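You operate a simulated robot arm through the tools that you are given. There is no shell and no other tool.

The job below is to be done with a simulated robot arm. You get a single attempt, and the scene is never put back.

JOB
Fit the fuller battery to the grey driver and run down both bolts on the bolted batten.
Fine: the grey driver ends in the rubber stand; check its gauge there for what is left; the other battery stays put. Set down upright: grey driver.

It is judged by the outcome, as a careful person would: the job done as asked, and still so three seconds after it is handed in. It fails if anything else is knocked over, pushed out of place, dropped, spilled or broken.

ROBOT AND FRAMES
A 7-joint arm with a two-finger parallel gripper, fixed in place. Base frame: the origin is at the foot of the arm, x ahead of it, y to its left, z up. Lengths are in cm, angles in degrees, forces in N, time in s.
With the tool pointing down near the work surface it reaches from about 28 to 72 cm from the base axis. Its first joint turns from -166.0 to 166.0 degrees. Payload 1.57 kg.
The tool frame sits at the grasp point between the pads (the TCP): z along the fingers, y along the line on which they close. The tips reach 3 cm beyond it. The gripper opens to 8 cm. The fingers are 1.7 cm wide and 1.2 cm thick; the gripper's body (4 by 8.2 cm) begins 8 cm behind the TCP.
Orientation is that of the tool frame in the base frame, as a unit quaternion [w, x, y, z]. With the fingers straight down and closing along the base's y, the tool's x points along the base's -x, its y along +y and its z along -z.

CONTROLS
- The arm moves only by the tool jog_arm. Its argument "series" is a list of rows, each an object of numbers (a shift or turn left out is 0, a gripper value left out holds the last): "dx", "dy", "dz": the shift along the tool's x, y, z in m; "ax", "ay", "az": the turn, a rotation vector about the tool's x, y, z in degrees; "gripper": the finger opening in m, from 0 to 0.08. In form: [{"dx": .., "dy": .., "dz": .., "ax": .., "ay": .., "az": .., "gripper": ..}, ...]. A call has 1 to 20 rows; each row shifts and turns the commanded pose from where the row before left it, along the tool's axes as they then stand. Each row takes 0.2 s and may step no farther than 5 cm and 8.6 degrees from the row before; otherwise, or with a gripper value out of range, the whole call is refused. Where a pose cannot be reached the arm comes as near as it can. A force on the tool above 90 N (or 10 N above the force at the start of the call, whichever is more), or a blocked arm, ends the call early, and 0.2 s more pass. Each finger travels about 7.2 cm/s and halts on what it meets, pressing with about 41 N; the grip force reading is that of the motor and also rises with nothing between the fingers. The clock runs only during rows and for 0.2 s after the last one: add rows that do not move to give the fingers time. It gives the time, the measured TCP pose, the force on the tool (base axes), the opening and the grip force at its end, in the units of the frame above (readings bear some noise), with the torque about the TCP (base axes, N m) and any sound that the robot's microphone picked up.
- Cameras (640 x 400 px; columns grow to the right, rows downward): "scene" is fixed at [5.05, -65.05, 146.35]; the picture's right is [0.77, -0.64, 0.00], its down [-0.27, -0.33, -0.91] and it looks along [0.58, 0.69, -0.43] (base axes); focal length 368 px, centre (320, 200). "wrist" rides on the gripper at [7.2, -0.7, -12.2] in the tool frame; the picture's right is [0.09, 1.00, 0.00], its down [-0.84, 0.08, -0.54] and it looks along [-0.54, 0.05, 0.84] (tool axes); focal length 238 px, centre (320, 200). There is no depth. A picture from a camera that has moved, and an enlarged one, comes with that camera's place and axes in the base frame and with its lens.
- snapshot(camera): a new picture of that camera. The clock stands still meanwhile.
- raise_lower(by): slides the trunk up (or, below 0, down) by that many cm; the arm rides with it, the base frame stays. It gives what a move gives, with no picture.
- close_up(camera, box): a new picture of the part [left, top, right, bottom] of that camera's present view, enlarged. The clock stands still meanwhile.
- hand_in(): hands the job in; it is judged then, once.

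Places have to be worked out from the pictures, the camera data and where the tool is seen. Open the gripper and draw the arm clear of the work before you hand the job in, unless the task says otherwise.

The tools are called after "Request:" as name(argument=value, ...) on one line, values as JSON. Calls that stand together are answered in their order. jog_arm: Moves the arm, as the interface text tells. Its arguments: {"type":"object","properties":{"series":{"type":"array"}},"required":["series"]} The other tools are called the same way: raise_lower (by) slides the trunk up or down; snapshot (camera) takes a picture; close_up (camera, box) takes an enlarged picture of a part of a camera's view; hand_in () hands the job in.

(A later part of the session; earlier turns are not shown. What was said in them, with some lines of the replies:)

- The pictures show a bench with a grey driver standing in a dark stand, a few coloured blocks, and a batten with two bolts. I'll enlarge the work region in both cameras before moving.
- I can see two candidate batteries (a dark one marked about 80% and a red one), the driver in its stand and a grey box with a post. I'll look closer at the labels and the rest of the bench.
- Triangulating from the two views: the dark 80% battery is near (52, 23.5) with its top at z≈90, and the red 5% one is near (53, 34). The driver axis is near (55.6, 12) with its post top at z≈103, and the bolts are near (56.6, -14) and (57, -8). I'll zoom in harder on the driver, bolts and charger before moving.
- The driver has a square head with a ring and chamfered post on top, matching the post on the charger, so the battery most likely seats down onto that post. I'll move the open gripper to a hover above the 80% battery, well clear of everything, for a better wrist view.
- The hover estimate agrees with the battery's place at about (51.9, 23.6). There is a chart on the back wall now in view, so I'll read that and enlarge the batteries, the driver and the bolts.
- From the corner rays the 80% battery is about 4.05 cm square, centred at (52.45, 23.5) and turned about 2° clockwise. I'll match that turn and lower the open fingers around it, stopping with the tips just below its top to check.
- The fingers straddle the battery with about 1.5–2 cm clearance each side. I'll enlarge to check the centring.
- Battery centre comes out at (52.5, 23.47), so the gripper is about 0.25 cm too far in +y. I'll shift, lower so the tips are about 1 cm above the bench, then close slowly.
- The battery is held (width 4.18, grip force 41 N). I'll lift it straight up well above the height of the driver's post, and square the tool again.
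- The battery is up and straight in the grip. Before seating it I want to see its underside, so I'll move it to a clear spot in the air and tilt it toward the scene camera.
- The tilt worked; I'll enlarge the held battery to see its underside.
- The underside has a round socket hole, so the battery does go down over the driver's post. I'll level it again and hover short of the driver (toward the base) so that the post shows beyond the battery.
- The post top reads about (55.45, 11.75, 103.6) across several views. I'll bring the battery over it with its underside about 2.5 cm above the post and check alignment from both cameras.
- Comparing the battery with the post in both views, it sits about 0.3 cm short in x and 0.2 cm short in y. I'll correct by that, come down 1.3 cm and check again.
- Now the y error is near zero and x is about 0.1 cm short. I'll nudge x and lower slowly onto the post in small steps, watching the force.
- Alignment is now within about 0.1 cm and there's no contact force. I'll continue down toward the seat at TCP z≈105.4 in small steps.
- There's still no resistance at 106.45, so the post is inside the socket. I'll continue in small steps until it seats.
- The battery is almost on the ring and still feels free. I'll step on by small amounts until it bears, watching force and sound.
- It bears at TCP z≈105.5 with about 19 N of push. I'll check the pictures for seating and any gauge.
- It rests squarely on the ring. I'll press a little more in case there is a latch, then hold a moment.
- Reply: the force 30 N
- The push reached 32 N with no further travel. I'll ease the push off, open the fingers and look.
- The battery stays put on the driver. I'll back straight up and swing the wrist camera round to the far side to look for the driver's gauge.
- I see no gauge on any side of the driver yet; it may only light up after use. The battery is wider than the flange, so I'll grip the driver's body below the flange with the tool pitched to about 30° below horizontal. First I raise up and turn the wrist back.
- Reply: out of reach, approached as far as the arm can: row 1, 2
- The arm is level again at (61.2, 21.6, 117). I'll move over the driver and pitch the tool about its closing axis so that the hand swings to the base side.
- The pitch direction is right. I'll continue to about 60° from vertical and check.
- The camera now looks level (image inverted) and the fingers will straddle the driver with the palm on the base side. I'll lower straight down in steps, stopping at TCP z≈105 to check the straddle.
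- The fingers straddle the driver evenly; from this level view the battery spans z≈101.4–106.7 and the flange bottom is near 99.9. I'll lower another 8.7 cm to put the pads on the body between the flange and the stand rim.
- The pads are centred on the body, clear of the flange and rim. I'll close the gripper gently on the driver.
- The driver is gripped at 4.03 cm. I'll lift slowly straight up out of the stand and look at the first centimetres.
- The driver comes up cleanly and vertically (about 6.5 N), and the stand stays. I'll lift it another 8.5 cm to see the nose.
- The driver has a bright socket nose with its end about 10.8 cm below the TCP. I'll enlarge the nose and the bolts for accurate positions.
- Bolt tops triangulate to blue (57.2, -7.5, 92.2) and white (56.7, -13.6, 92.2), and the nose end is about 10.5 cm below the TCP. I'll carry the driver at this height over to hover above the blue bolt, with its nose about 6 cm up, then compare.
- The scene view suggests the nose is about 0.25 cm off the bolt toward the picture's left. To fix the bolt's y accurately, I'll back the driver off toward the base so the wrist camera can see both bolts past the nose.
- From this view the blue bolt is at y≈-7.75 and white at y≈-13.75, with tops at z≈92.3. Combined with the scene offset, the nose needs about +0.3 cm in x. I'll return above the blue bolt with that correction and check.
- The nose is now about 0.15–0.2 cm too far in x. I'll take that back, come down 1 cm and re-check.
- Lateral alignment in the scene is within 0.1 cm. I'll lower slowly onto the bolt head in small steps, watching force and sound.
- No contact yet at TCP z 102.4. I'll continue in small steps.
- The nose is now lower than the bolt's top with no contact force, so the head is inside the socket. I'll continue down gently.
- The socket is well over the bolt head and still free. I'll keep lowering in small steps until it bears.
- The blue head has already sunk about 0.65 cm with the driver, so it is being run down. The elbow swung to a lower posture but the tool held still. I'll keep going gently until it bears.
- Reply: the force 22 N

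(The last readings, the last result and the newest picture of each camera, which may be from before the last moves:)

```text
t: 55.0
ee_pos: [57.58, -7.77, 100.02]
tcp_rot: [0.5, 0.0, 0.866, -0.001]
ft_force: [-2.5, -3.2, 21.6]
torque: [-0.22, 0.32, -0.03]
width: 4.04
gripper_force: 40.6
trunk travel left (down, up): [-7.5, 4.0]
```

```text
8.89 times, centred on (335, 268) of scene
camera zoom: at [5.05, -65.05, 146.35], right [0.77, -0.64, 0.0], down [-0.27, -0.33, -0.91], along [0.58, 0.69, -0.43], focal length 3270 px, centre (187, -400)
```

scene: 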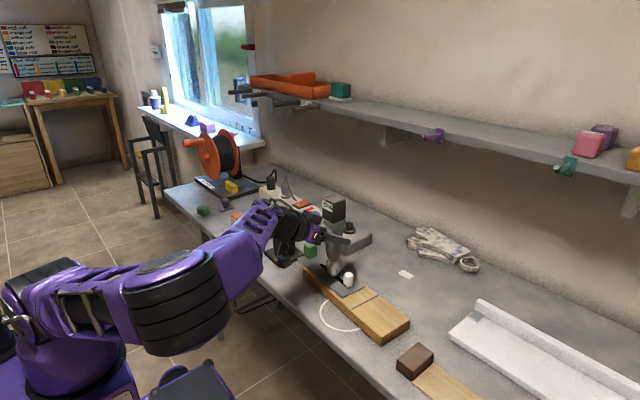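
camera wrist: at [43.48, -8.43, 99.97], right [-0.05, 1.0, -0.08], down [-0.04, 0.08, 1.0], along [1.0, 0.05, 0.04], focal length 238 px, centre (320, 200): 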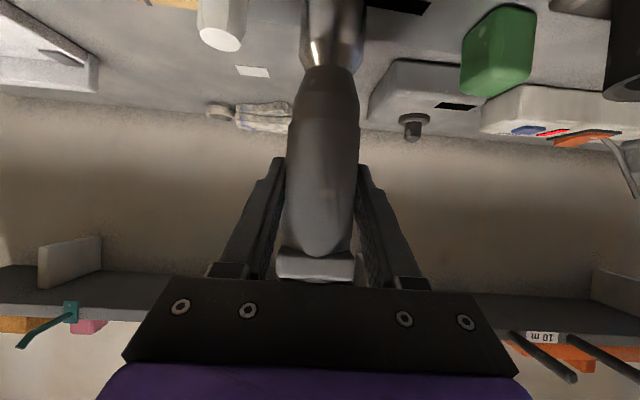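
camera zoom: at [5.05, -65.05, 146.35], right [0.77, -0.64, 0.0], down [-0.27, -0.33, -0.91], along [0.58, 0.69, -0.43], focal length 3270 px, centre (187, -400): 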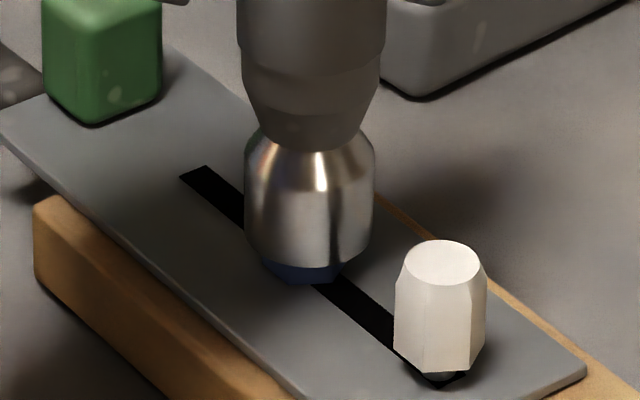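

It now bears with about 27 N push at TCP z 100.0. I'll hold there for a second to see whether it still advances.

Request:
jog_arm(series=[{}, {}, {}, {}, {}])

Request:
close_up(camera="scene", box=[315, 245, 355, 290])

Request:
close_up(camera="scene", box=[300, 180, 370, 290])

```text
t: 56.2
ee_pos: [57.57, -7.8, 100.01]
tcp_rot: [0.499, 0.0, 0.866, -0.001]
ft_force: [4.3, -3.7, 27.7]
torque: [-0.45, -0.27, 0.07]
width: 4.02
gripper_force: 40.9
trunk travel left (down, up): [-7.5, 4.0]
```

```text
8.89 times, centred on (335, 268) of scene
camera zoom: at [5.05, -65.05, 146.35], right [0.77, -0.64, 0.0], down [-0.27, -0.33, -0.91], along [0.58, 0.69, -0.43], focal length 3270 px, centre (187, -400)
```

zoom: 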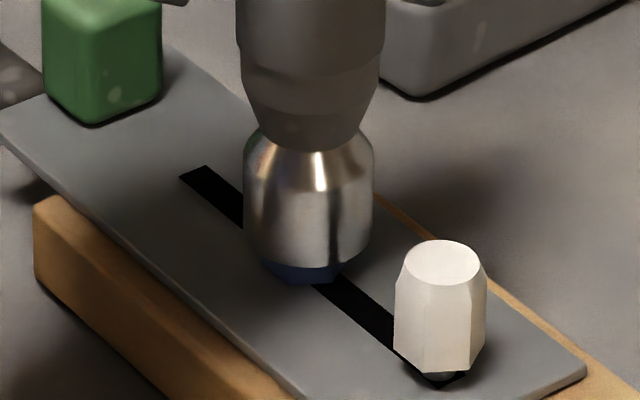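

```text
3.64 times, centred on (335, 235) of scene
camera zoom: at [5.05, -65.05, 146.35], right [0.77, -0.64, 0.0], down [-0.27, -0.33, -0.91], along [0.58, 0.69, -0.43], focal length 1338 px, centre (266, 73)
```

zoom: 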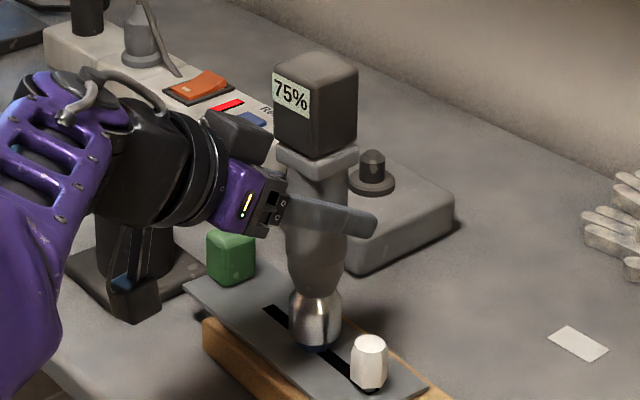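

The battery's label now reads 75%, so the label is the gauge and the driver has run on this bolt. I'll hold a second more to see whether the reading or depth changes.

Request:
jog_arm(series=[{}, {}, {}, {}, {}, {}])

Request:
close_up(camera="scene", box=[300, 180, 370, 290])

```text
t: 57.6
ee_pos: [57.6, -7.57, 100.03]
tcp_rot: [0.499, -0.001, 0.867, 0.0]
ft_force: [1.8, -4.3, 28.5]
torque: [-0.49, -0.01, 0.01]
width: 4.03
gripper_force: 41.0
trunk travel left (down, up): [-7.5, 4.0]
```

```text
3.64 times, centred on (335, 235) of scene
camera zoom: at [5.05, -65.05, 146.35], right [0.77, -0.64, 0.0], down [-0.27, -0.33, -0.91], along [0.58, 0.69, -0.43], focal length 1338 px, centre (266, 73)
```

zoom: 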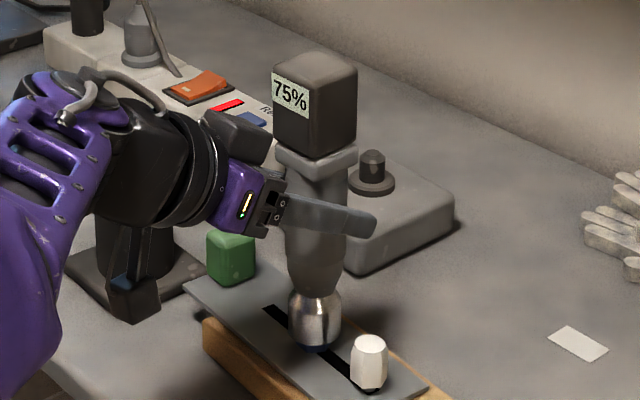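

Depth and gauge are steady at 75%, so the blue bolt is home. I'll lift the driver straight off it and inspect.

Request:
jog_arm(series=[{"dx": -0.0043, "dz": -0.0025}, {"dx": -0.0086, "dz": -0.0051}, {"dx": -0.0129, "dz": -0.0076}, {"dx": -0.0129, "dz": -0.0076}, {"dx": -0.0129, "dz": -0.0076}, {}, {}])

Request:
snapshot(camera="scene")

Request:
close_up(camera="scene", box=[300, 190, 370, 300])

Request:
snapshot(camera="wrist")

```text
t: 59.2
ee_pos: [57.55, -7.87, 105.66]
tcp_rot: [0.496, 0.0, 0.868, 0.0]
ft_force: [-0.4, 0.2, -5.0]
torque: [-0.03, -0.05, 0.0]
width: 4.05
gripper_force: 41.0
trunk travel left (down, up): [-7.5, 4.0]
```

```text
taken
```

scene: 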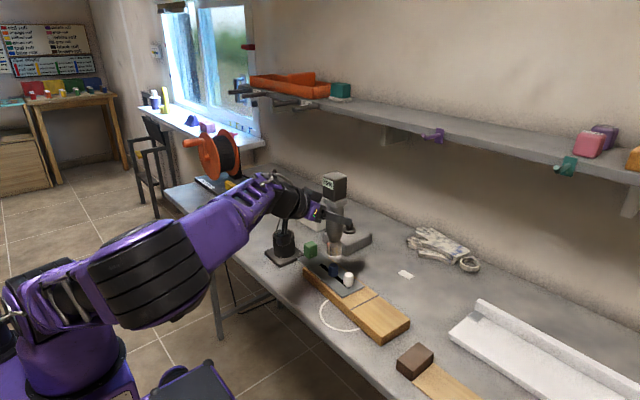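

```text
3.64 times, centred on (335, 245) of scene
camera zoom: at [5.05, -65.05, 146.35], right [0.77, -0.64, 0.0], down [-0.27, -0.33, -0.91], along [0.58, 0.69, -0.43], focal length 1338 px, centre (266, 36)
```

zoom: 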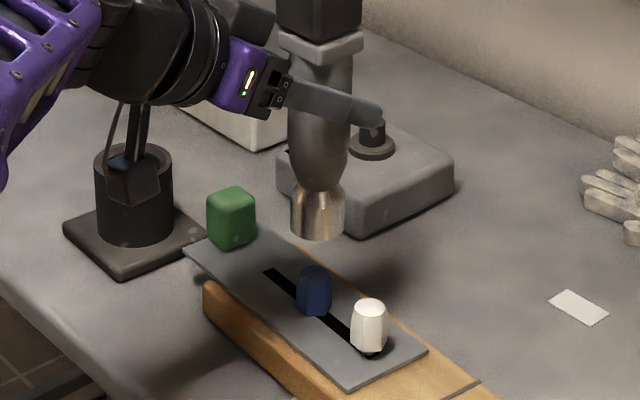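

```text
taken
camera wrist: at [43.48, -8.52, 105.59], right [-0.05, 1.0, -0.08], down [-0.04, 0.08, 1.0], along [1.0, 0.05, 0.04], focal length 238 px, centre (320, 200)
```

wrist: 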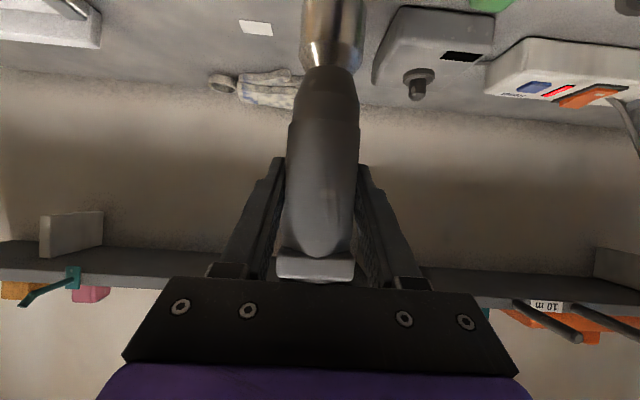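

The blue head has gone down and the driver hasn't slipped in the grip. The white bolt lies about (-0.47, -6.0) cm from the blue one, so I'll shift there at this height and check alignment.

Request:
jog_arm(series=[{"dx": 0.0008, "dy": -0.02, "dz": -0.0013}, {"dx": 0.0008, "dy": -0.02, "dz": -0.0013}, {"dx": 0.0008, "dy": -0.02, "dz": -0.0014}, {}, {"dx": 0.0086, "dz": 0.0051}, {"dx": 0.0043, "dz": 0.0025}, {}, {}])

Request:
close_up(camera="scene", box=[322, 230, 372, 295])

Request:
snapshot(camera="scene")

```text
t: 61.0
ee_pos: [57.23, -13.82, 104.17]
tcp_rot: [0.497, -0.001, 0.868, 0.001]
ft_force: [0.4, -0.5, -5.8]
torque: [-0.01, 0.02, 0.0]
width: 4.04
gripper_force: 41.3
trunk travel left (down, up): [-7.5, 4.0]
```

```text
6.15 times, centred on (347, 262) of scene
camera zoom: at [5.05, -65.05, 146.35], right [0.77, -0.64, 0.0], down [-0.27, -0.33, -0.91], along [0.58, 0.69, -0.43], focal length 2264 px, centre (154, -185)
```

zoom: 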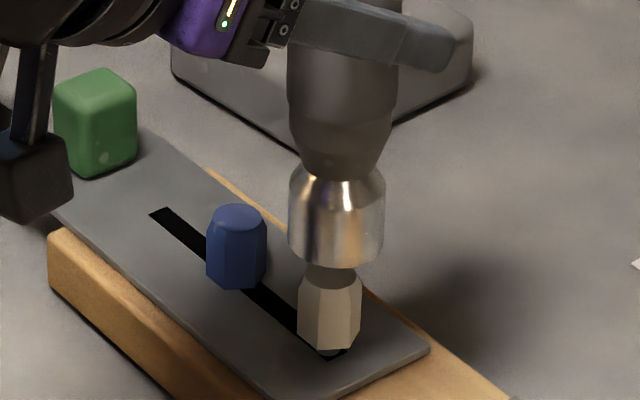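

```text
taken
```

scene: 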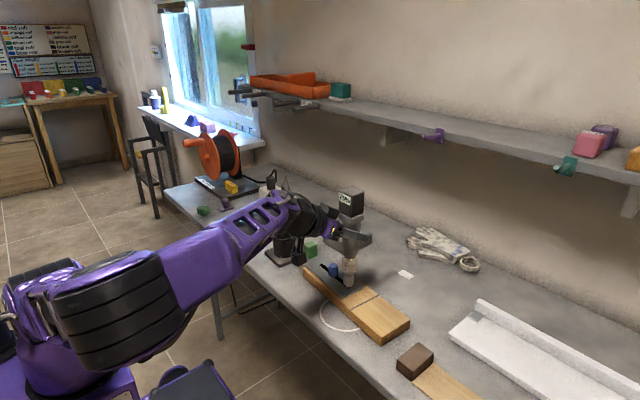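

The nose is about 0.15 cm right of the white bolt in the picture. I'll take off 0.12 cm in x and lower in small steps, watching force.

Request:
jog_arm(series=[{"dx": 0.0006, "dz": -0.001}, {"dx": 0.0043, "dz": 0.0025}, {"dx": 0.0043, "dz": 0.0025}, {"dx": 0.0026, "dz": 0.0015}, {"dx": 0.0026, "dz": 0.0015}, {}])

Request:
close_up(camera="scene", box=[322, 230, 372, 295])

```text
t: 62.4
ee_pos: [57.03, -13.9, 102.61]
tcp_rot: [0.496, -0.001, 0.868, 0.002]
ft_force: [0.8, -0.4, -6.6]
torque: [0.03, 0.02, 0.01]
width: 4.01
gripper_force: 40.7
trunk travel left (down, up): [-7.5, 4.0]
```

```text
6.15 times, centred on (347, 262) of scene
camera zoom: at [5.05, -65.05, 146.35], right [0.77, -0.64, 0.0], down [-0.27, -0.33, -0.91], along [0.58, 0.69, -0.43], focal length 2264 px, centre (154, -185)
```

zoom: 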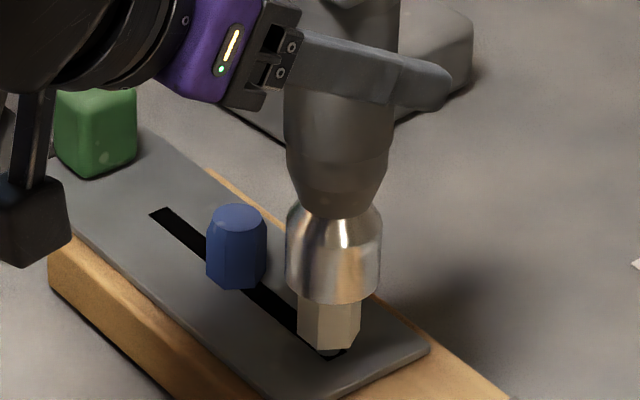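

Still about 0.1 cm right, so I'll nudge a bit more and continue down in small steps.

Request:
jog_arm(series=[{"dx": 0.0005, "dz": -0.0009}, {"dx": 0.0026, "dz": 0.0015}, {"dx": 0.0026, "dz": 0.0015}, {"dx": 0.0026, "dz": 0.0015}, {}])

Request:
close_up(camera="scene", box=[322, 230, 372, 295])

```text
t: 63.6
ee_pos: [56.77, -13.79, 101.73]
tcp_rot: [0.497, 0.001, 0.868, 0.0]
ft_force: [0.0, 0.8, -5.7]
torque: [0.02, -0.01, -0.01]
width: 4.03
gripper_force: 40.8
trunk travel left (down, up): [-7.5, 4.0]
```

```text
6.15 times, centred on (347, 262) of scene
camera zoom: at [5.05, -65.05, 146.35], right [0.77, -0.64, 0.0], down [-0.27, -0.33, -0.91], along [0.58, 0.69, -0.43], focal length 2264 px, centre (154, -185)
```

zoom: 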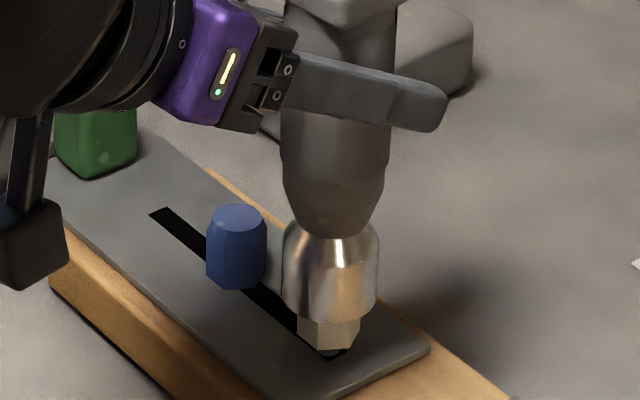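

The nose is centred over the white bolt and its head is entering the socket with no contact. I'll continue down.

Request:
jog_arm(series=[{"dx": 0.0026, "dz": 0.0015}, {"dx": 0.0026, "dz": 0.0015}, {"dx": 0.0026, "dz": 0.0015}, {"dx": 0.0026, "dz": 0.0015}, {}])

Request:
close_up(camera="scene", box=[310, 180, 380, 300])

```text
t: 64.8
ee_pos: [56.92, -13.88, 100.56]
tcp_rot: [0.496, 0.001, 0.868, -0.001]
ft_force: [-0.1, 0.3, -5.9]
torque: [-0.01, 0.0, 0.03]
width: 4.04
gripper_force: 40.8
trunk travel left (down, up): [-7.5, 4.0]
```

```text
3.33 times, centred on (345, 240) of scene
camera zoom: at [5.05, -65.05, 146.35], right [0.77, -0.64, 0.0], down [-0.27, -0.33, -0.91], along [0.58, 0.69, -0.43], focal length 1226 px, centre (237, 67)
```

zoom: 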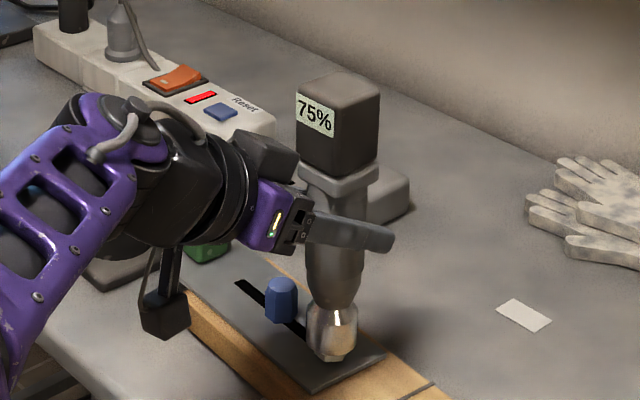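

Gauge still 75% before bearing. I'll lower the last bit to press home.

Request:
jog_arm(series=[{"dx": 0.0026, "dz": 0.0015}, {"dx": 0.0026, "dz": 0.0015}, {"dx": 0.0017, "dz": 0.001}, {}])

```text
t: 65.8
ee_pos: [56.78, -13.79, 100.0]
tcp_rot: [0.499, -0.001, 0.867, -0.001]
ft_force: [-6.6, -3.8, 19.5]
torque: [-0.24, 0.59, 0.0]
width: 4.0
gripper_force: 40.8
trunk travel left (down, up): [-7.5, 4.0]
```

It bears at TCP z 100.0, the same depth as the blue bolt. I'll press slightly more and hold for the driver to finish, then check the gauge.

Request:
jog_arm(series=[{"dx": 0.0008, "dz": 0.0005}, {}, {}, {}, {}, {}, {}])

Request:
close_up(camera="scene", box=[310, 180, 380, 300])

Request:
close_up(camera="scene", box=[322, 250, 366, 290])

```text
t: 67.4
ee_pos: [56.83, -13.76, 100.03]
tcp_rot: [0.499, -0.001, 0.867, -0.001]
ft_force: [3.3, -6.3, 31.0]
torque: [-0.56, -0.31, -0.02]
width: 4.03
gripper_force: 40.9
trunk travel left (down, up): [-7.5, 4.0]
```

```text
3.33 times, centred on (345, 240) of scene
camera zoom: at [5.05, -65.05, 146.35], right [0.77, -0.64, 0.0], down [-0.27, -0.33, -0.91], along [0.58, 0.69, -0.43], focal length 1226 px, centre (237, 67)
```

zoom: 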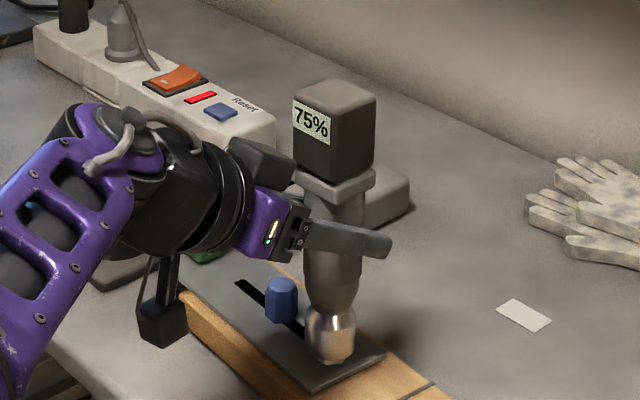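

```text
10.00 times, centred on (344, 270) of scene
camera zoom: at [5.05, -65.05, 146.35], right [0.77, -0.64, 0.0], down [-0.27, -0.33, -0.91], along [0.58, 0.69, -0.43], focal length 3679 px, centre (80, -500)
```

zoom: 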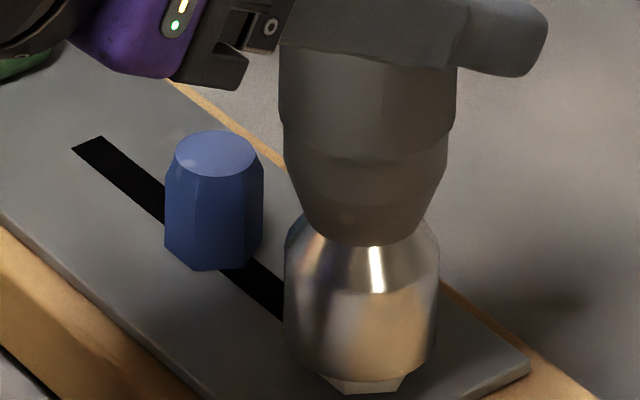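

The white head has sunk about 0.65 cm, the same as the blue, at the same TCP depth. I'll hold another second with a touch more push and read the gauge again.

Request:
jog_arm(series=[{"dx": 0.0009, "dz": 0.0005}, {}, {}, {}, {}, {}])

Request:
close_up(camera="scene", box=[310, 180, 380, 300])

```text
t: 68.8
ee_pos: [56.78, -13.7, 99.96]
tcp_rot: [0.5, -0.002, 0.866, 0.001]
ft_force: [-2.5, -7.1, 35.3]
torque: [-0.6, 0.24, 0.02]
width: 4.03
gripper_force: 41.0
trunk travel left (down, up): [-7.5, 4.0]
```

```text
3.33 times, centred on (345, 240) of scene
camera zoom: at [5.05, -65.05, 146.35], right [0.77, -0.64, 0.0], down [-0.27, -0.33, -0.91], along [0.58, 0.69, -0.43], focal length 1226 px, centre (237, 67)
```

zoom: 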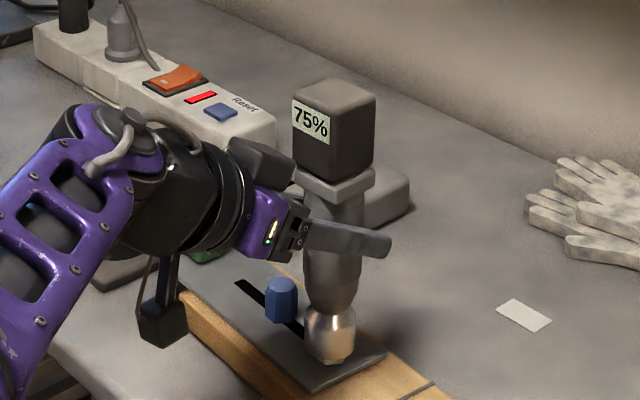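

No more change. I'll lift off and compare both bolt heads from the scene and wrist cameras.

Request:
jog_arm(series=[{"dx": -0.0043, "dz": -0.0025}, {"dx": -0.0086, "dz": -0.0051}, {"dx": -0.0129, "dz": -0.0076}, {"dx": -0.0129, "dz": -0.0076}, {"dx": -0.0129, "dz": -0.0076}, {}, {}])

Request:
close_up(camera="scene", box=[305, 240, 375, 300])

Request:
close_up(camera="scene", box=[310, 160, 380, 280])

```text
t: 70.4
ee_pos: [56.95, -13.73, 105.48]
tcp_rot: [0.496, -0.001, 0.868, 0.001]
ft_force: [-0.9, -0.4, -5.2]
torque: [-0.01, 0.01, -0.02]
width: 4.02
gripper_force: 41.3
trunk travel left (down, up): [-7.5, 4.0]
```

```text
6.67 times, centred on (340, 270) of scene
camera zoom: at [5.05, -65.05, 146.35], right [0.77, -0.64, 0.0], down [-0.27, -0.33, -0.91], along [0.58, 0.69, -0.43], focal length 2453 px, centre (187, -267)
```

zoom: 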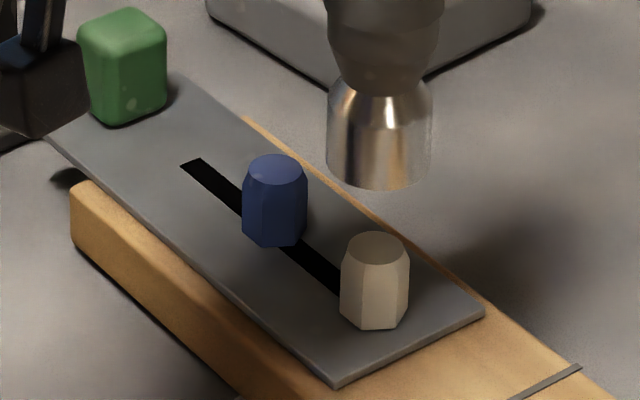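

```text
3.33 times, centred on (345, 220) of scene
camera zoom: at [5.05, -65.05, 146.35], right [0.77, -0.64, 0.0], down [-0.27, -0.33, -0.91], along [0.58, 0.69, -0.43], focal length 1226 px, centre (237, 133)
```

zoom: 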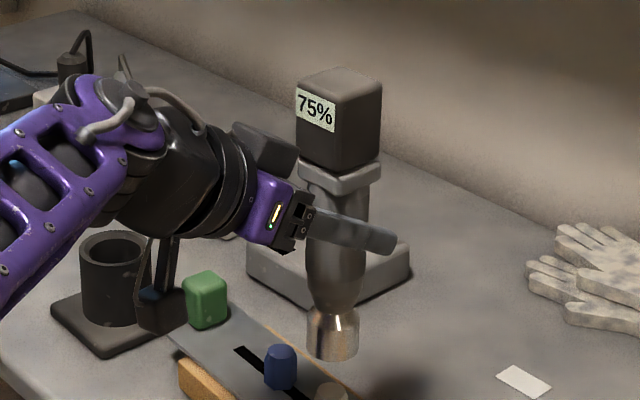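

Both heads now sit flush on the plate with no gap, the plate and green block are undisturbed, and the gauge reads 75%. Next I return the driver to the stand: raise, move halfway back and check the arm's posture.

Request:
jog_arm(series=[{"dx": -0.0194, "dz": -0.0114}, {"dx": -0.0194, "dz": -0.0114}, {"dx": 0.001, "dy": 0.032, "dz": -0.0017}, {"dx": 0.001, "dy": 0.032, "dz": -0.0017}, {"dx": 0.001, "dy": 0.032, "dz": -0.0017}, {"dx": 0.001, "dy": 0.032, "dz": -0.0017}, {}])

Request:
snapshot(camera="scene")

Request:
snapshot(camera="wrist")

```text
t: 72.0
ee_pos: [56.3, -0.72, 109.99]
tcp_rot: [0.496, 0.0, 0.868, 0.0]
ft_force: [-1.0, 0.5, -5.7]
torque: [-0.02, 0.0, -0.02]
width: 4.04
gripper_force: 41.1
trunk travel left (down, up): [-7.5, 4.0]
```

```text
taken
```

scene: 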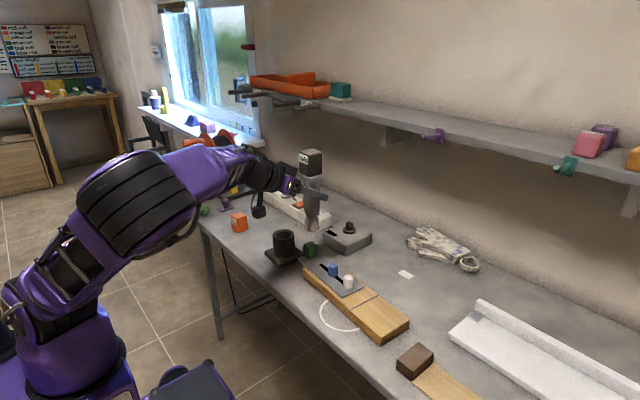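

```text
taken
camera wrist: at [42.15, -1.42, 109.76], right [-0.05, 1.0, -0.08], down [-0.04, 0.08, 1.0], along [1.0, 0.05, 0.04], focal length 238 px, centre (320, 200)
```

wrist: 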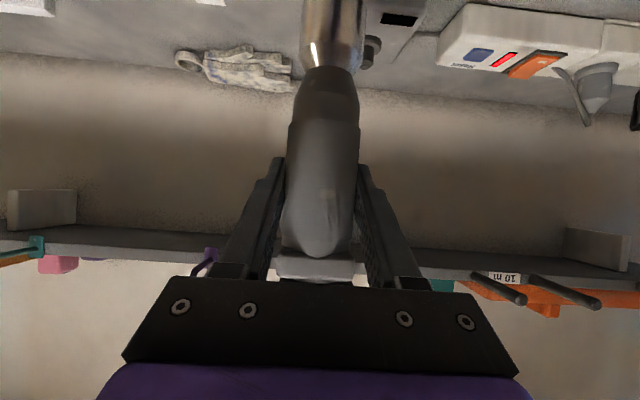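

The posture is fine and the driver is unchanged in the grip. I'll continue to above the stand.

Request:
jog_arm(series=[{"dx": 0.0009, "dy": 0.0313, "dz": -0.0015}, {"dx": 0.0009, "dy": 0.0313, "dz": -0.0015}, {"dx": 0.0009, "dy": 0.0313, "dz": -0.0015}, {"dy": 0.0313}, {}, {}])

Request:
jog_arm(series=[{}])

Request:
close_up(camera="scene", box=[250, 150, 320, 270])

Request:
snapshot(camera="wrist")

```text
t: 73.4
ee_pos: [55.73, 11.5, 110.09]
tcp_rot: [0.495, 0.0, 0.869, 0.0]
ft_force: [-0.1, -0.5, -5.9]
torque: [0.0, -0.01, 0.02]
width: 4.04
gripper_force: 40.9
trunk travel left (down, up): [-7.5, 4.0]
```

```text
t: 73.8
ee_pos: [55.69, 11.53, 110.05]
tcp_rot: [0.496, 0.0, 0.868, 0.0]
ft_force: [-0.1, -0.6, -5.1]
torque: [-0.03, -0.01, 0.0]
width: 4.0
gripper_force: 40.7
trunk travel left (down, up): [-7.5, 4.0]
```

```text
3.33 times, centred on (285, 210) of scene
camera zoom: at [5.05, -65.05, 146.35], right [0.77, -0.64, 0.0], down [-0.27, -0.33, -0.91], along [0.58, 0.69, -0.43], focal length 1226 px, centre (437, 167)
```

zoom: 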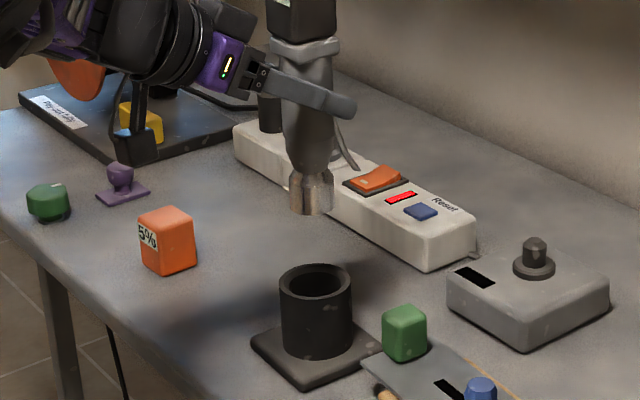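

```text
taken
camera wrist: at [41.61, 10.93, 109.95], right [-0.05, 1.0, -0.08], down [-0.04, 0.08, 1.0], along [1.0, 0.05, 0.04], focal length 238 px, centre (320, 200)
```

wrist: 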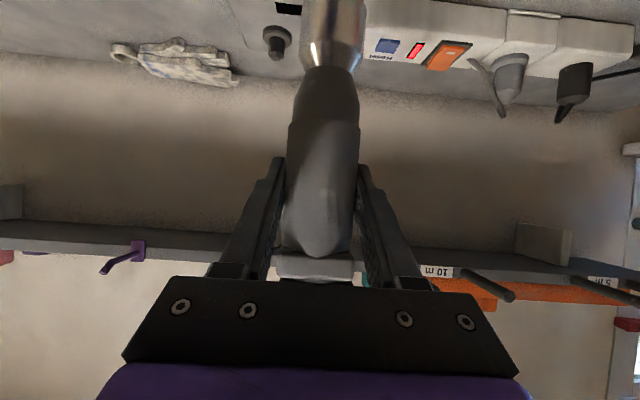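

The readings say I'm about 0.25 cm short in y of where the driver was gripped. I'll correct and lower until the nose is about 1.5 cm above the rim, then compare in a tighter zoom.

Request:
jog_arm(series=[{"dx": -0.0005, "dy": 0.0022, "dz": 0.0009}, {"dx": 0.0172, "dz": 0.0102}, {"dx": 0.0172, "dz": 0.0102}, {"dx": 0.0043, "dz": 0.0025}, {}, {}])

Request:
close_up(camera="scene", box=[262, 200, 307, 265])

Request:
snapshot(camera="wrist")

```text
t: 75.2
ee_pos: [55.5, 11.73, 105.55]
tcp_rot: [0.496, 0.0, 0.868, 0.0]
ft_force: [0.1, -0.5, -6.7]
torque: [-0.01, -0.02, -0.03]
width: 4.04
gripper_force: 40.7
trunk travel left (down, up): [-7.5, 4.0]
```

```text
6.15 times, centred on (284, 232) of scene
camera zoom: at [5.05, -65.05, 146.35], right [0.77, -0.64, 0.0], down [-0.27, -0.33, -0.91], along [0.58, 0.69, -0.43], focal length 2264 px, centre (538, 0)
```

zoom: 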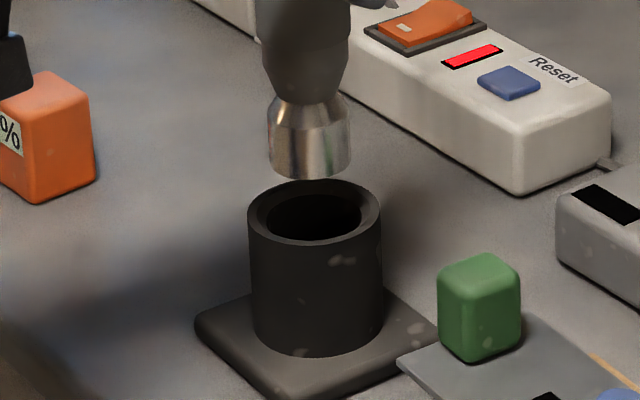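

```text
taken
camera wrist: at [41.49, 11.01, 105.41], right [-0.05, 1.0, -0.08], down [-0.04, 0.08, 1.0], along [1.0, 0.05, 0.04], focal length 238 px, centre (320, 200)
```

wrist: 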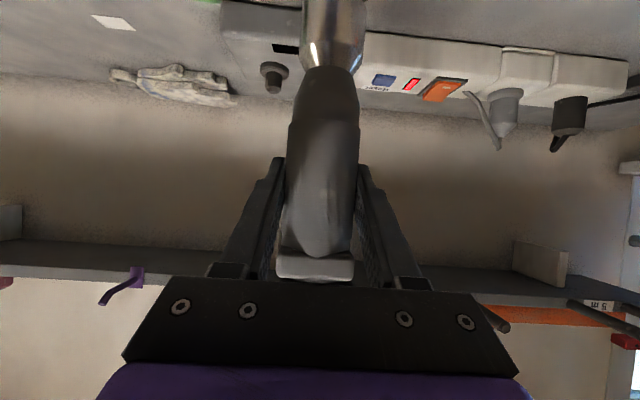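

The nose is about 0.15 cm left of the stand's centre in the picture, matching the x reading being 0.2 low. I'll correct x and lower into the stand step by step.

Request:
jog_arm(series=[{"dx": -0.0011, "dz": 0.0019}, {"dx": 0.0086, "dz": 0.0051}, {"dx": 0.0086, "dz": 0.0051}, {}, {}])

Request:
close_up(camera="scene", box=[262, 200, 307, 265])

```text
t: 76.4
ee_pos: [56.0, 11.6, 103.49]
tcp_rot: [0.496, 0.0, 0.868, 0.0]
ft_force: [0.3, 0.3, -6.1]
torque: [0.02, 0.03, 0.0]
width: 4.05
gripper_force: 40.8
trunk travel left (down, up): [-7.5, 4.0]
```

```text
6.15 times, centred on (284, 232) of scene
camera zoom: at [5.05, -65.05, 146.35], right [0.77, -0.64, 0.0], down [-0.27, -0.33, -0.91], along [0.58, 0.69, -0.43], focal length 2264 px, centre (538, 0)
```

zoom: 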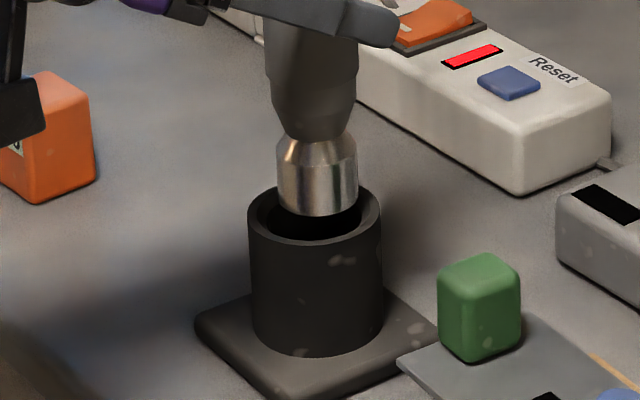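

The nose is about 0.1 cm right of centre now. I'll make a small correction and lower further into the stand's bore.

Request:
jog_arm(series=[{"dx": 0.0005, "dy": 0.0008, "dz": -0.0009}, {"dx": 0.0086, "dz": 0.0051}, {"dx": 0.0086, "dz": 0.0051}, {}])

Request:
close_up(camera="scene", box=[262, 200, 307, 265])

Request:
snapshot(camera="wrist")

```text
t: 77.4
ee_pos: [55.85, 11.74, 101.49]
tcp_rot: [0.496, 0.0, 0.868, -0.001]
ft_force: [-0.4, 0.1, -5.7]
torque: [0.0, 0.01, -0.02]
width: 4.06
gripper_force: 40.8
trunk travel left (down, up): [-7.5, 4.0]
```

```text
6.15 times, centred on (284, 232) of scene
camera zoom: at [5.05, -65.05, 146.35], right [0.77, -0.64, 0.0], down [-0.27, -0.33, -0.91], along [0.58, 0.69, -0.43], focal length 2264 px, centre (538, 0)
```

zoom: 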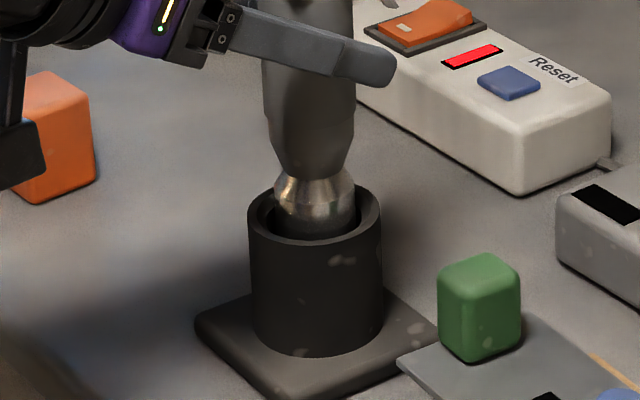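

```text
taken
camera wrist: at [41.7, 11.13, 101.39], right [-0.05, 1.0, -0.08], down [-0.04, 0.08, 1.0], along [1.0, 0.05, 0.04], focal length 238 px, centre (320, 200)
```

wrist: 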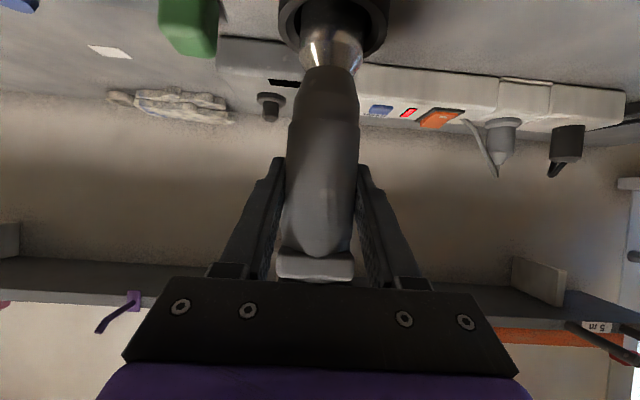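

The nose is in the bore and centred in both views. I'll continue down to just above the seated height.

Request:
jog_arm(series=[{"dx": 0.0086, "dz": 0.0051}, {"dx": 0.0086, "dz": 0.0051}, {"dx": 0.0086, "dz": 0.0051}, {"dx": 0.0069, "dz": 0.0041}, {}])

Request:
close_up(camera="scene", box=[250, 160, 320, 270])

```text
t: 78.6
ee_pos: [55.83, 11.81, 97.52]
tcp_rot: [0.496, 0.0, 0.868, 0.0]
ft_force: [-0.1, 0.3, -5.3]
torque: [0.01, 0.01, -0.02]
width: 4.05
gripper_force: 41.1
trunk travel left (down, up): [-7.5, 4.0]
```

```text
3.64 times, centred on (285, 215) of scene
camera zoom: at [5.05, -65.05, 146.35], right [0.77, -0.64, 0.0], down [-0.27, -0.33, -0.91], along [0.58, 0.69, -0.43], focal length 1338 px, centre (447, 146)
```

zoom: 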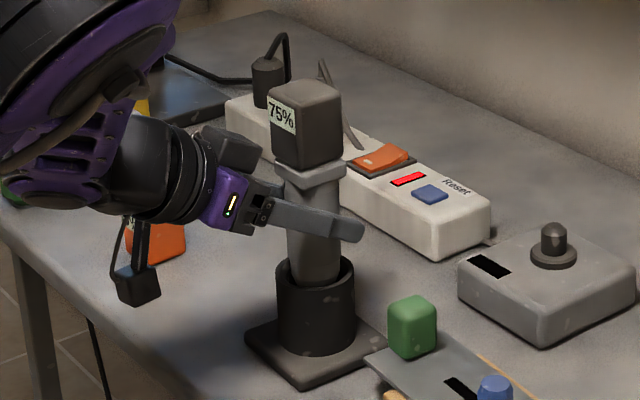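

About 1 cm remains to the original seated height of 96.5. I'll lower in 0.3 cm steps until the driver bears on the stand floor.

Request:
jog_arm(series=[{"dx": 0.0026, "dz": 0.0015}, {"dx": 0.0026, "dz": 0.0015}, {"dx": 0.0026, "dz": 0.0015}, {}])

```text
t: 79.6
ee_pos: [55.87, 11.94, 96.76]
tcp_rot: [0.496, 0.0, 0.868, 0.0]
ft_force: [-0.6, 0.3, -5.6]
torque: [-0.05, 0.02, 0.01]
width: 4.03
gripper_force: 41.1
trunk travel left (down, up): [-7.5, 4.0]
```

Request:
jog_arm(series=[{"dx": 0.0017, "dz": 0.001}, {"dx": 0.0009, "dz": 0.0005}, {}])

```text
t: 80.4
ee_pos: [55.72, 11.9, 96.68]
tcp_rot: [0.497, 0.001, 0.868, 0.0]
ft_force: [-4.8, -0.2, 4.8]
torque: [-0.15, 0.59, -0.01]
width: 4.04
gripper_force: 41.3
trunk travel left (down, up): [-7.5, 4.0]
```

The driver now stands on the stand floor (about 10 N carried). I'll open the fingers gradually and check it stays upright.

Request:
jog_arm(series=[{"gripper": 0.045}, {"gripper": 0.055}, {"gripper": 0.07}, {"gripper": 0.08}, {}, {}])

Request:
snapshot(camera="wrist")

Request:
close_up(camera="scene", box=[250, 160, 320, 270])

```text
t: 81.8
ee_pos: [55.8, 11.85, 96.51]
tcp_rot: [0.497, 0.0, 0.868, 0.0]
ft_force: [-0.2, 1.4, -0.9]
torque: [0.0, -0.02, -0.01]
width: 8.01
gripper_force: 0.1
trunk travel left (down, up): [-7.5, 4.0]
```

```text
taken
camera wrist: at [41.67, 11.18, 96.43], right [-0.05, 1.0, -0.08], down [-0.04, 0.08, 1.0], along [1.0, 0.05, 0.04], focal length 238 px, centre (320, 200)
```

wrist: 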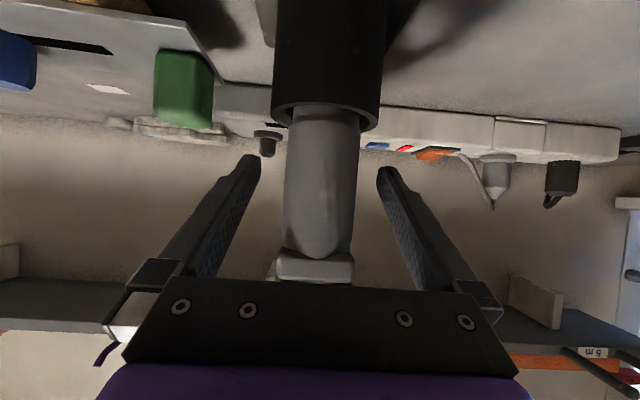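

```text
3.64 times, centred on (285, 215) of scene
camera zoom: at [5.05, -65.05, 146.35], right [0.77, -0.64, 0.0], down [-0.27, -0.33, -0.91], along [0.58, 0.69, -0.43], focal length 1338 px, centre (447, 146)
```

zoom: 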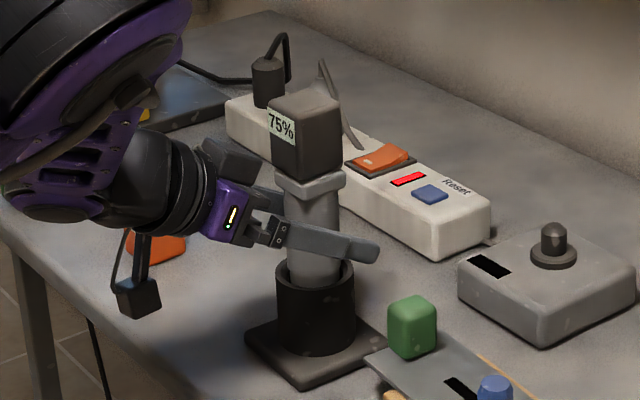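

The driver stands upright and free of the fingers. I'll raise the open gripper straight up, the way it came down.

Request:
jog_arm(series=[{"dx": -0.0086, "dz": -0.0051}, {"dx": -0.0172, "dz": -0.0102}, {"dx": -0.0258, "dz": -0.0152}, {"dx": -0.0345, "dz": -0.0203}, {"dx": -0.0345, "dz": -0.0203}, {"dx": -0.0345, "dz": -0.0203}, {"dx": -0.0172, "dz": -0.0102}, {}])

Request:
snapshot(camera="scene")

Request:
close_up(camera="scene", box=[250, 160, 320, 270])

```text
t: 83.6
ee_pos: [55.89, 11.91, 116.49]
tcp_rot: [0.497, -0.001, 0.868, 0.0]
ft_force: [0.5, 0.4, 0.0]
torque: [0.02, -0.02, 0.01]
width: 8.01
gripper_force: 0.1
trunk travel left (down, up): [-7.5, 4.0]
```

```text
taken
```

scene: 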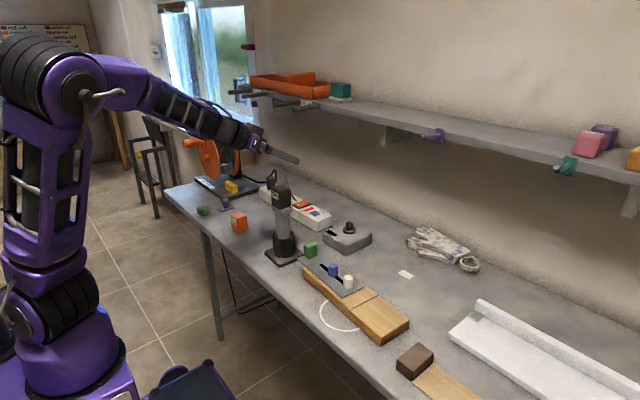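

```text
3.64 times, centred on (285, 215) of scene
camera zoom: at [5.05, -65.05, 146.35], right [0.77, -0.64, 0.0], down [-0.27, -0.33, -0.91], along [0.58, 0.69, -0.43], focal length 1338 px, centre (447, 146)
```

zoom: 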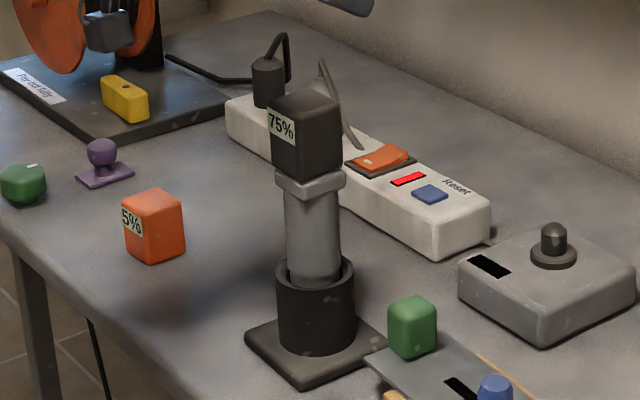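

The driver stands upright in the stand with the gauge facing the camera. I'll check the gauge and both bolt heads closely before finishing.

Request:
close_up(camera="scene", box=[312, 248, 366, 292])

Request:
close_up(camera="scene", box=[265, 175, 300, 220])

Request:
close_up(camera="scene", box=[180, 160, 420, 310])

```text
9.09 times, centred on (339, 270) of scene
camera zoom: at [5.05, -65.05, 146.35], right [0.77, -0.64, 0.0], down [-0.27, -0.33, -0.91], along [0.58, 0.69, -0.43], focal length 3344 px, centre (147, -436)
```

zoom: 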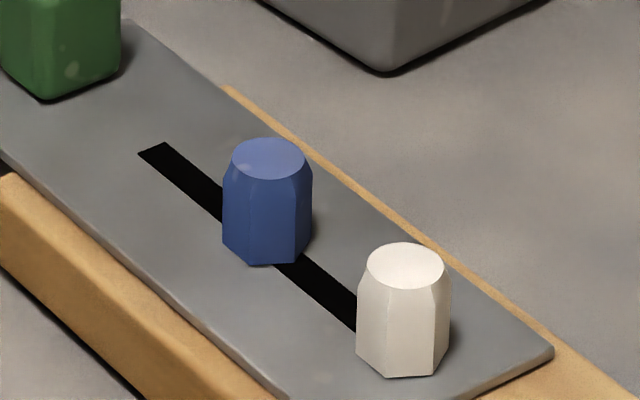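

```text
8.89 times, centred on (282, 198) of scene
camera zoom: at [5.05, -65.05, 146.35], right [0.77, -0.64, 0.0], down [-0.27, -0.33, -0.91], along [0.58, 0.69, -0.43], focal length 3270 px, centre (653, 222)
```

zoom: 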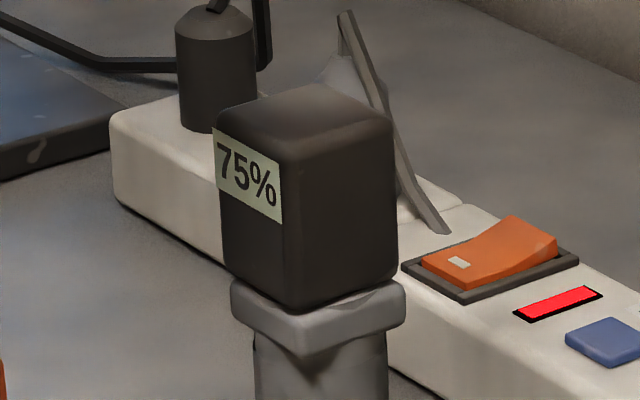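

```text
2.67 times, centred on (300, 235) of scene
camera zoom: at [5.05, -65.05, 146.35], right [0.77, -0.64, 0.0], down [-0.27, -0.33, -0.91], along [0.58, 0.69, -0.43], focal length 981 px, centre (373, 107)
```

zoom: 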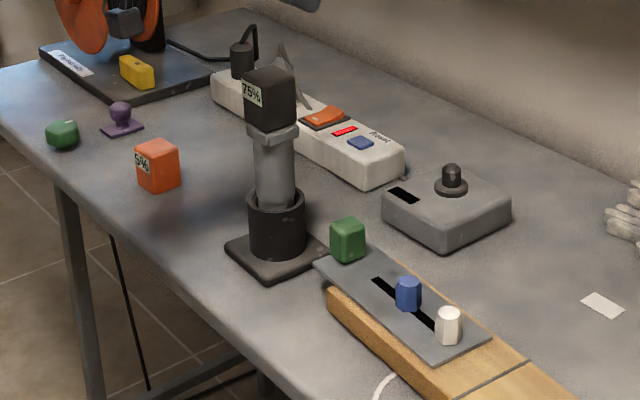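

Both heads are flush on the plate and turned, the 5% battery, stand and other items are where they were, and the gauge reads 75%. I'll level the hand and draw the arm back clear of the bench.

Request:
jog_arm(series=[{"ay": 8.5}, {"ay": 8.5}, {"ay": 8.5}, {"ay": 8.5}, {"ay": 8.5}, {"ay": 8.5}, {"ay": 8.5}, {}, {"dx": 0.035, "dz": -0.02}, {"dx": 0.04, "dz": -0.025}, {"dx": 0.04, "dz": -0.025}, {"dx": 0.035, "dz": -0.02}, {}, {}])

Request:
snapshot(camera="scene")

Request:
snapshot(camera="wrist")

Request:
close_up(camera="scene", box=[265, 175, 300, 220])

```text
t: 86.6
ee_pos: [40.54, 11.38, 125.49]
tcp_rot: [0.0, 0.001, 1.0, 0.001]
ft_force: [-0.6, 0.4, -0.2]
torque: [0.0, -0.01, 0.0]
width: 8.01
gripper_force: 0.0
trunk travel left (down, up): [-7.5, 4.0]
```

```text
taken
```

scene: 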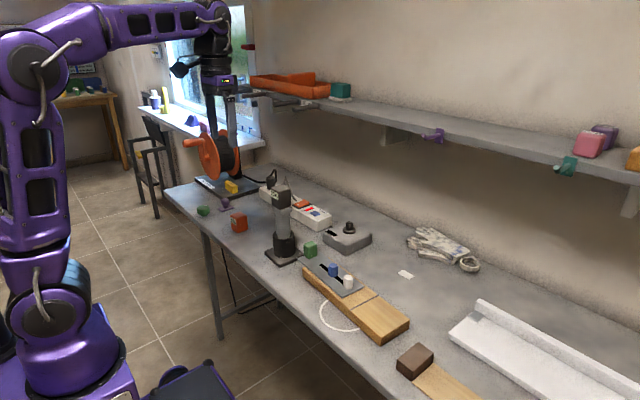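

```text
taken
camera wrist: at [33.44, 10.8, 137.52], right [-0.09, 1.0, 0.0], down [0.84, 0.08, 0.54], along [0.54, 0.05, -0.84], focal length 238 px, centre (320, 200)
```

wrist: 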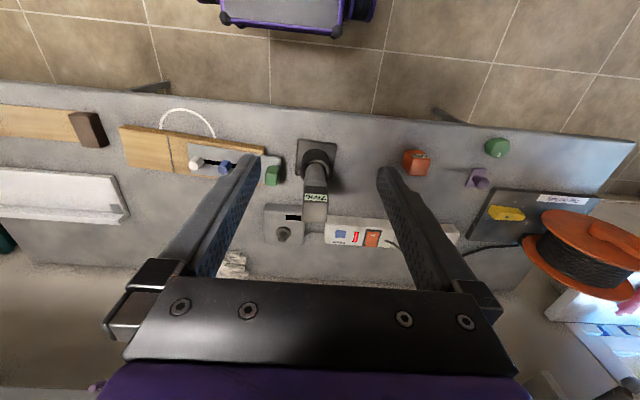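

```text
8.89 times, centred on (282, 198) of scene
camera zoom: at [5.05, -65.05, 146.35], right [0.77, -0.64, 0.0], down [-0.27, -0.33, -0.91], along [0.58, 0.69, -0.43], focal length 3270 px, centre (653, 222)
```

zoom: 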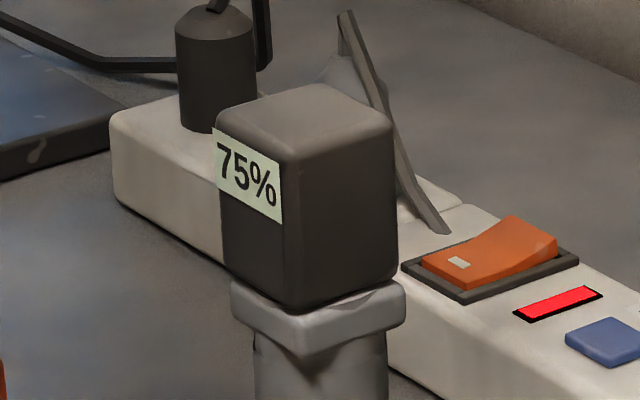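

The arm is clear with the gripper open. The driver stands upright in the stand with its gauge at 75%, both bolts are flush, the 5% battery is where it was and nothing else has moved. I'm handing the job in.

Request:
hand_in()

```text
The job is handed in.
```

The job is handed in. The fuller battery is on the grey driver and both bolts on the bolted batten are run down.

- **Battery:** I fitted the dark 80% battery. The red 5% one stayed where it was.
- **Bolts:** The blue and the white bolt each went down about 0.7 cm, and both heads now sit flush on the plate.
- **Driver:** It stands upright in the rubber stand with the battery on top.
- **Gauge:** The label on the battery is the gauge, and it reads 75% in the stand. It dropped from 80% to 75% on the first bolt and did not change on the second, so it may only show 5% steps.

Nothing else on the bench was moved or knocked over that I could see. The gripper is open and the arm is drawn back clear.
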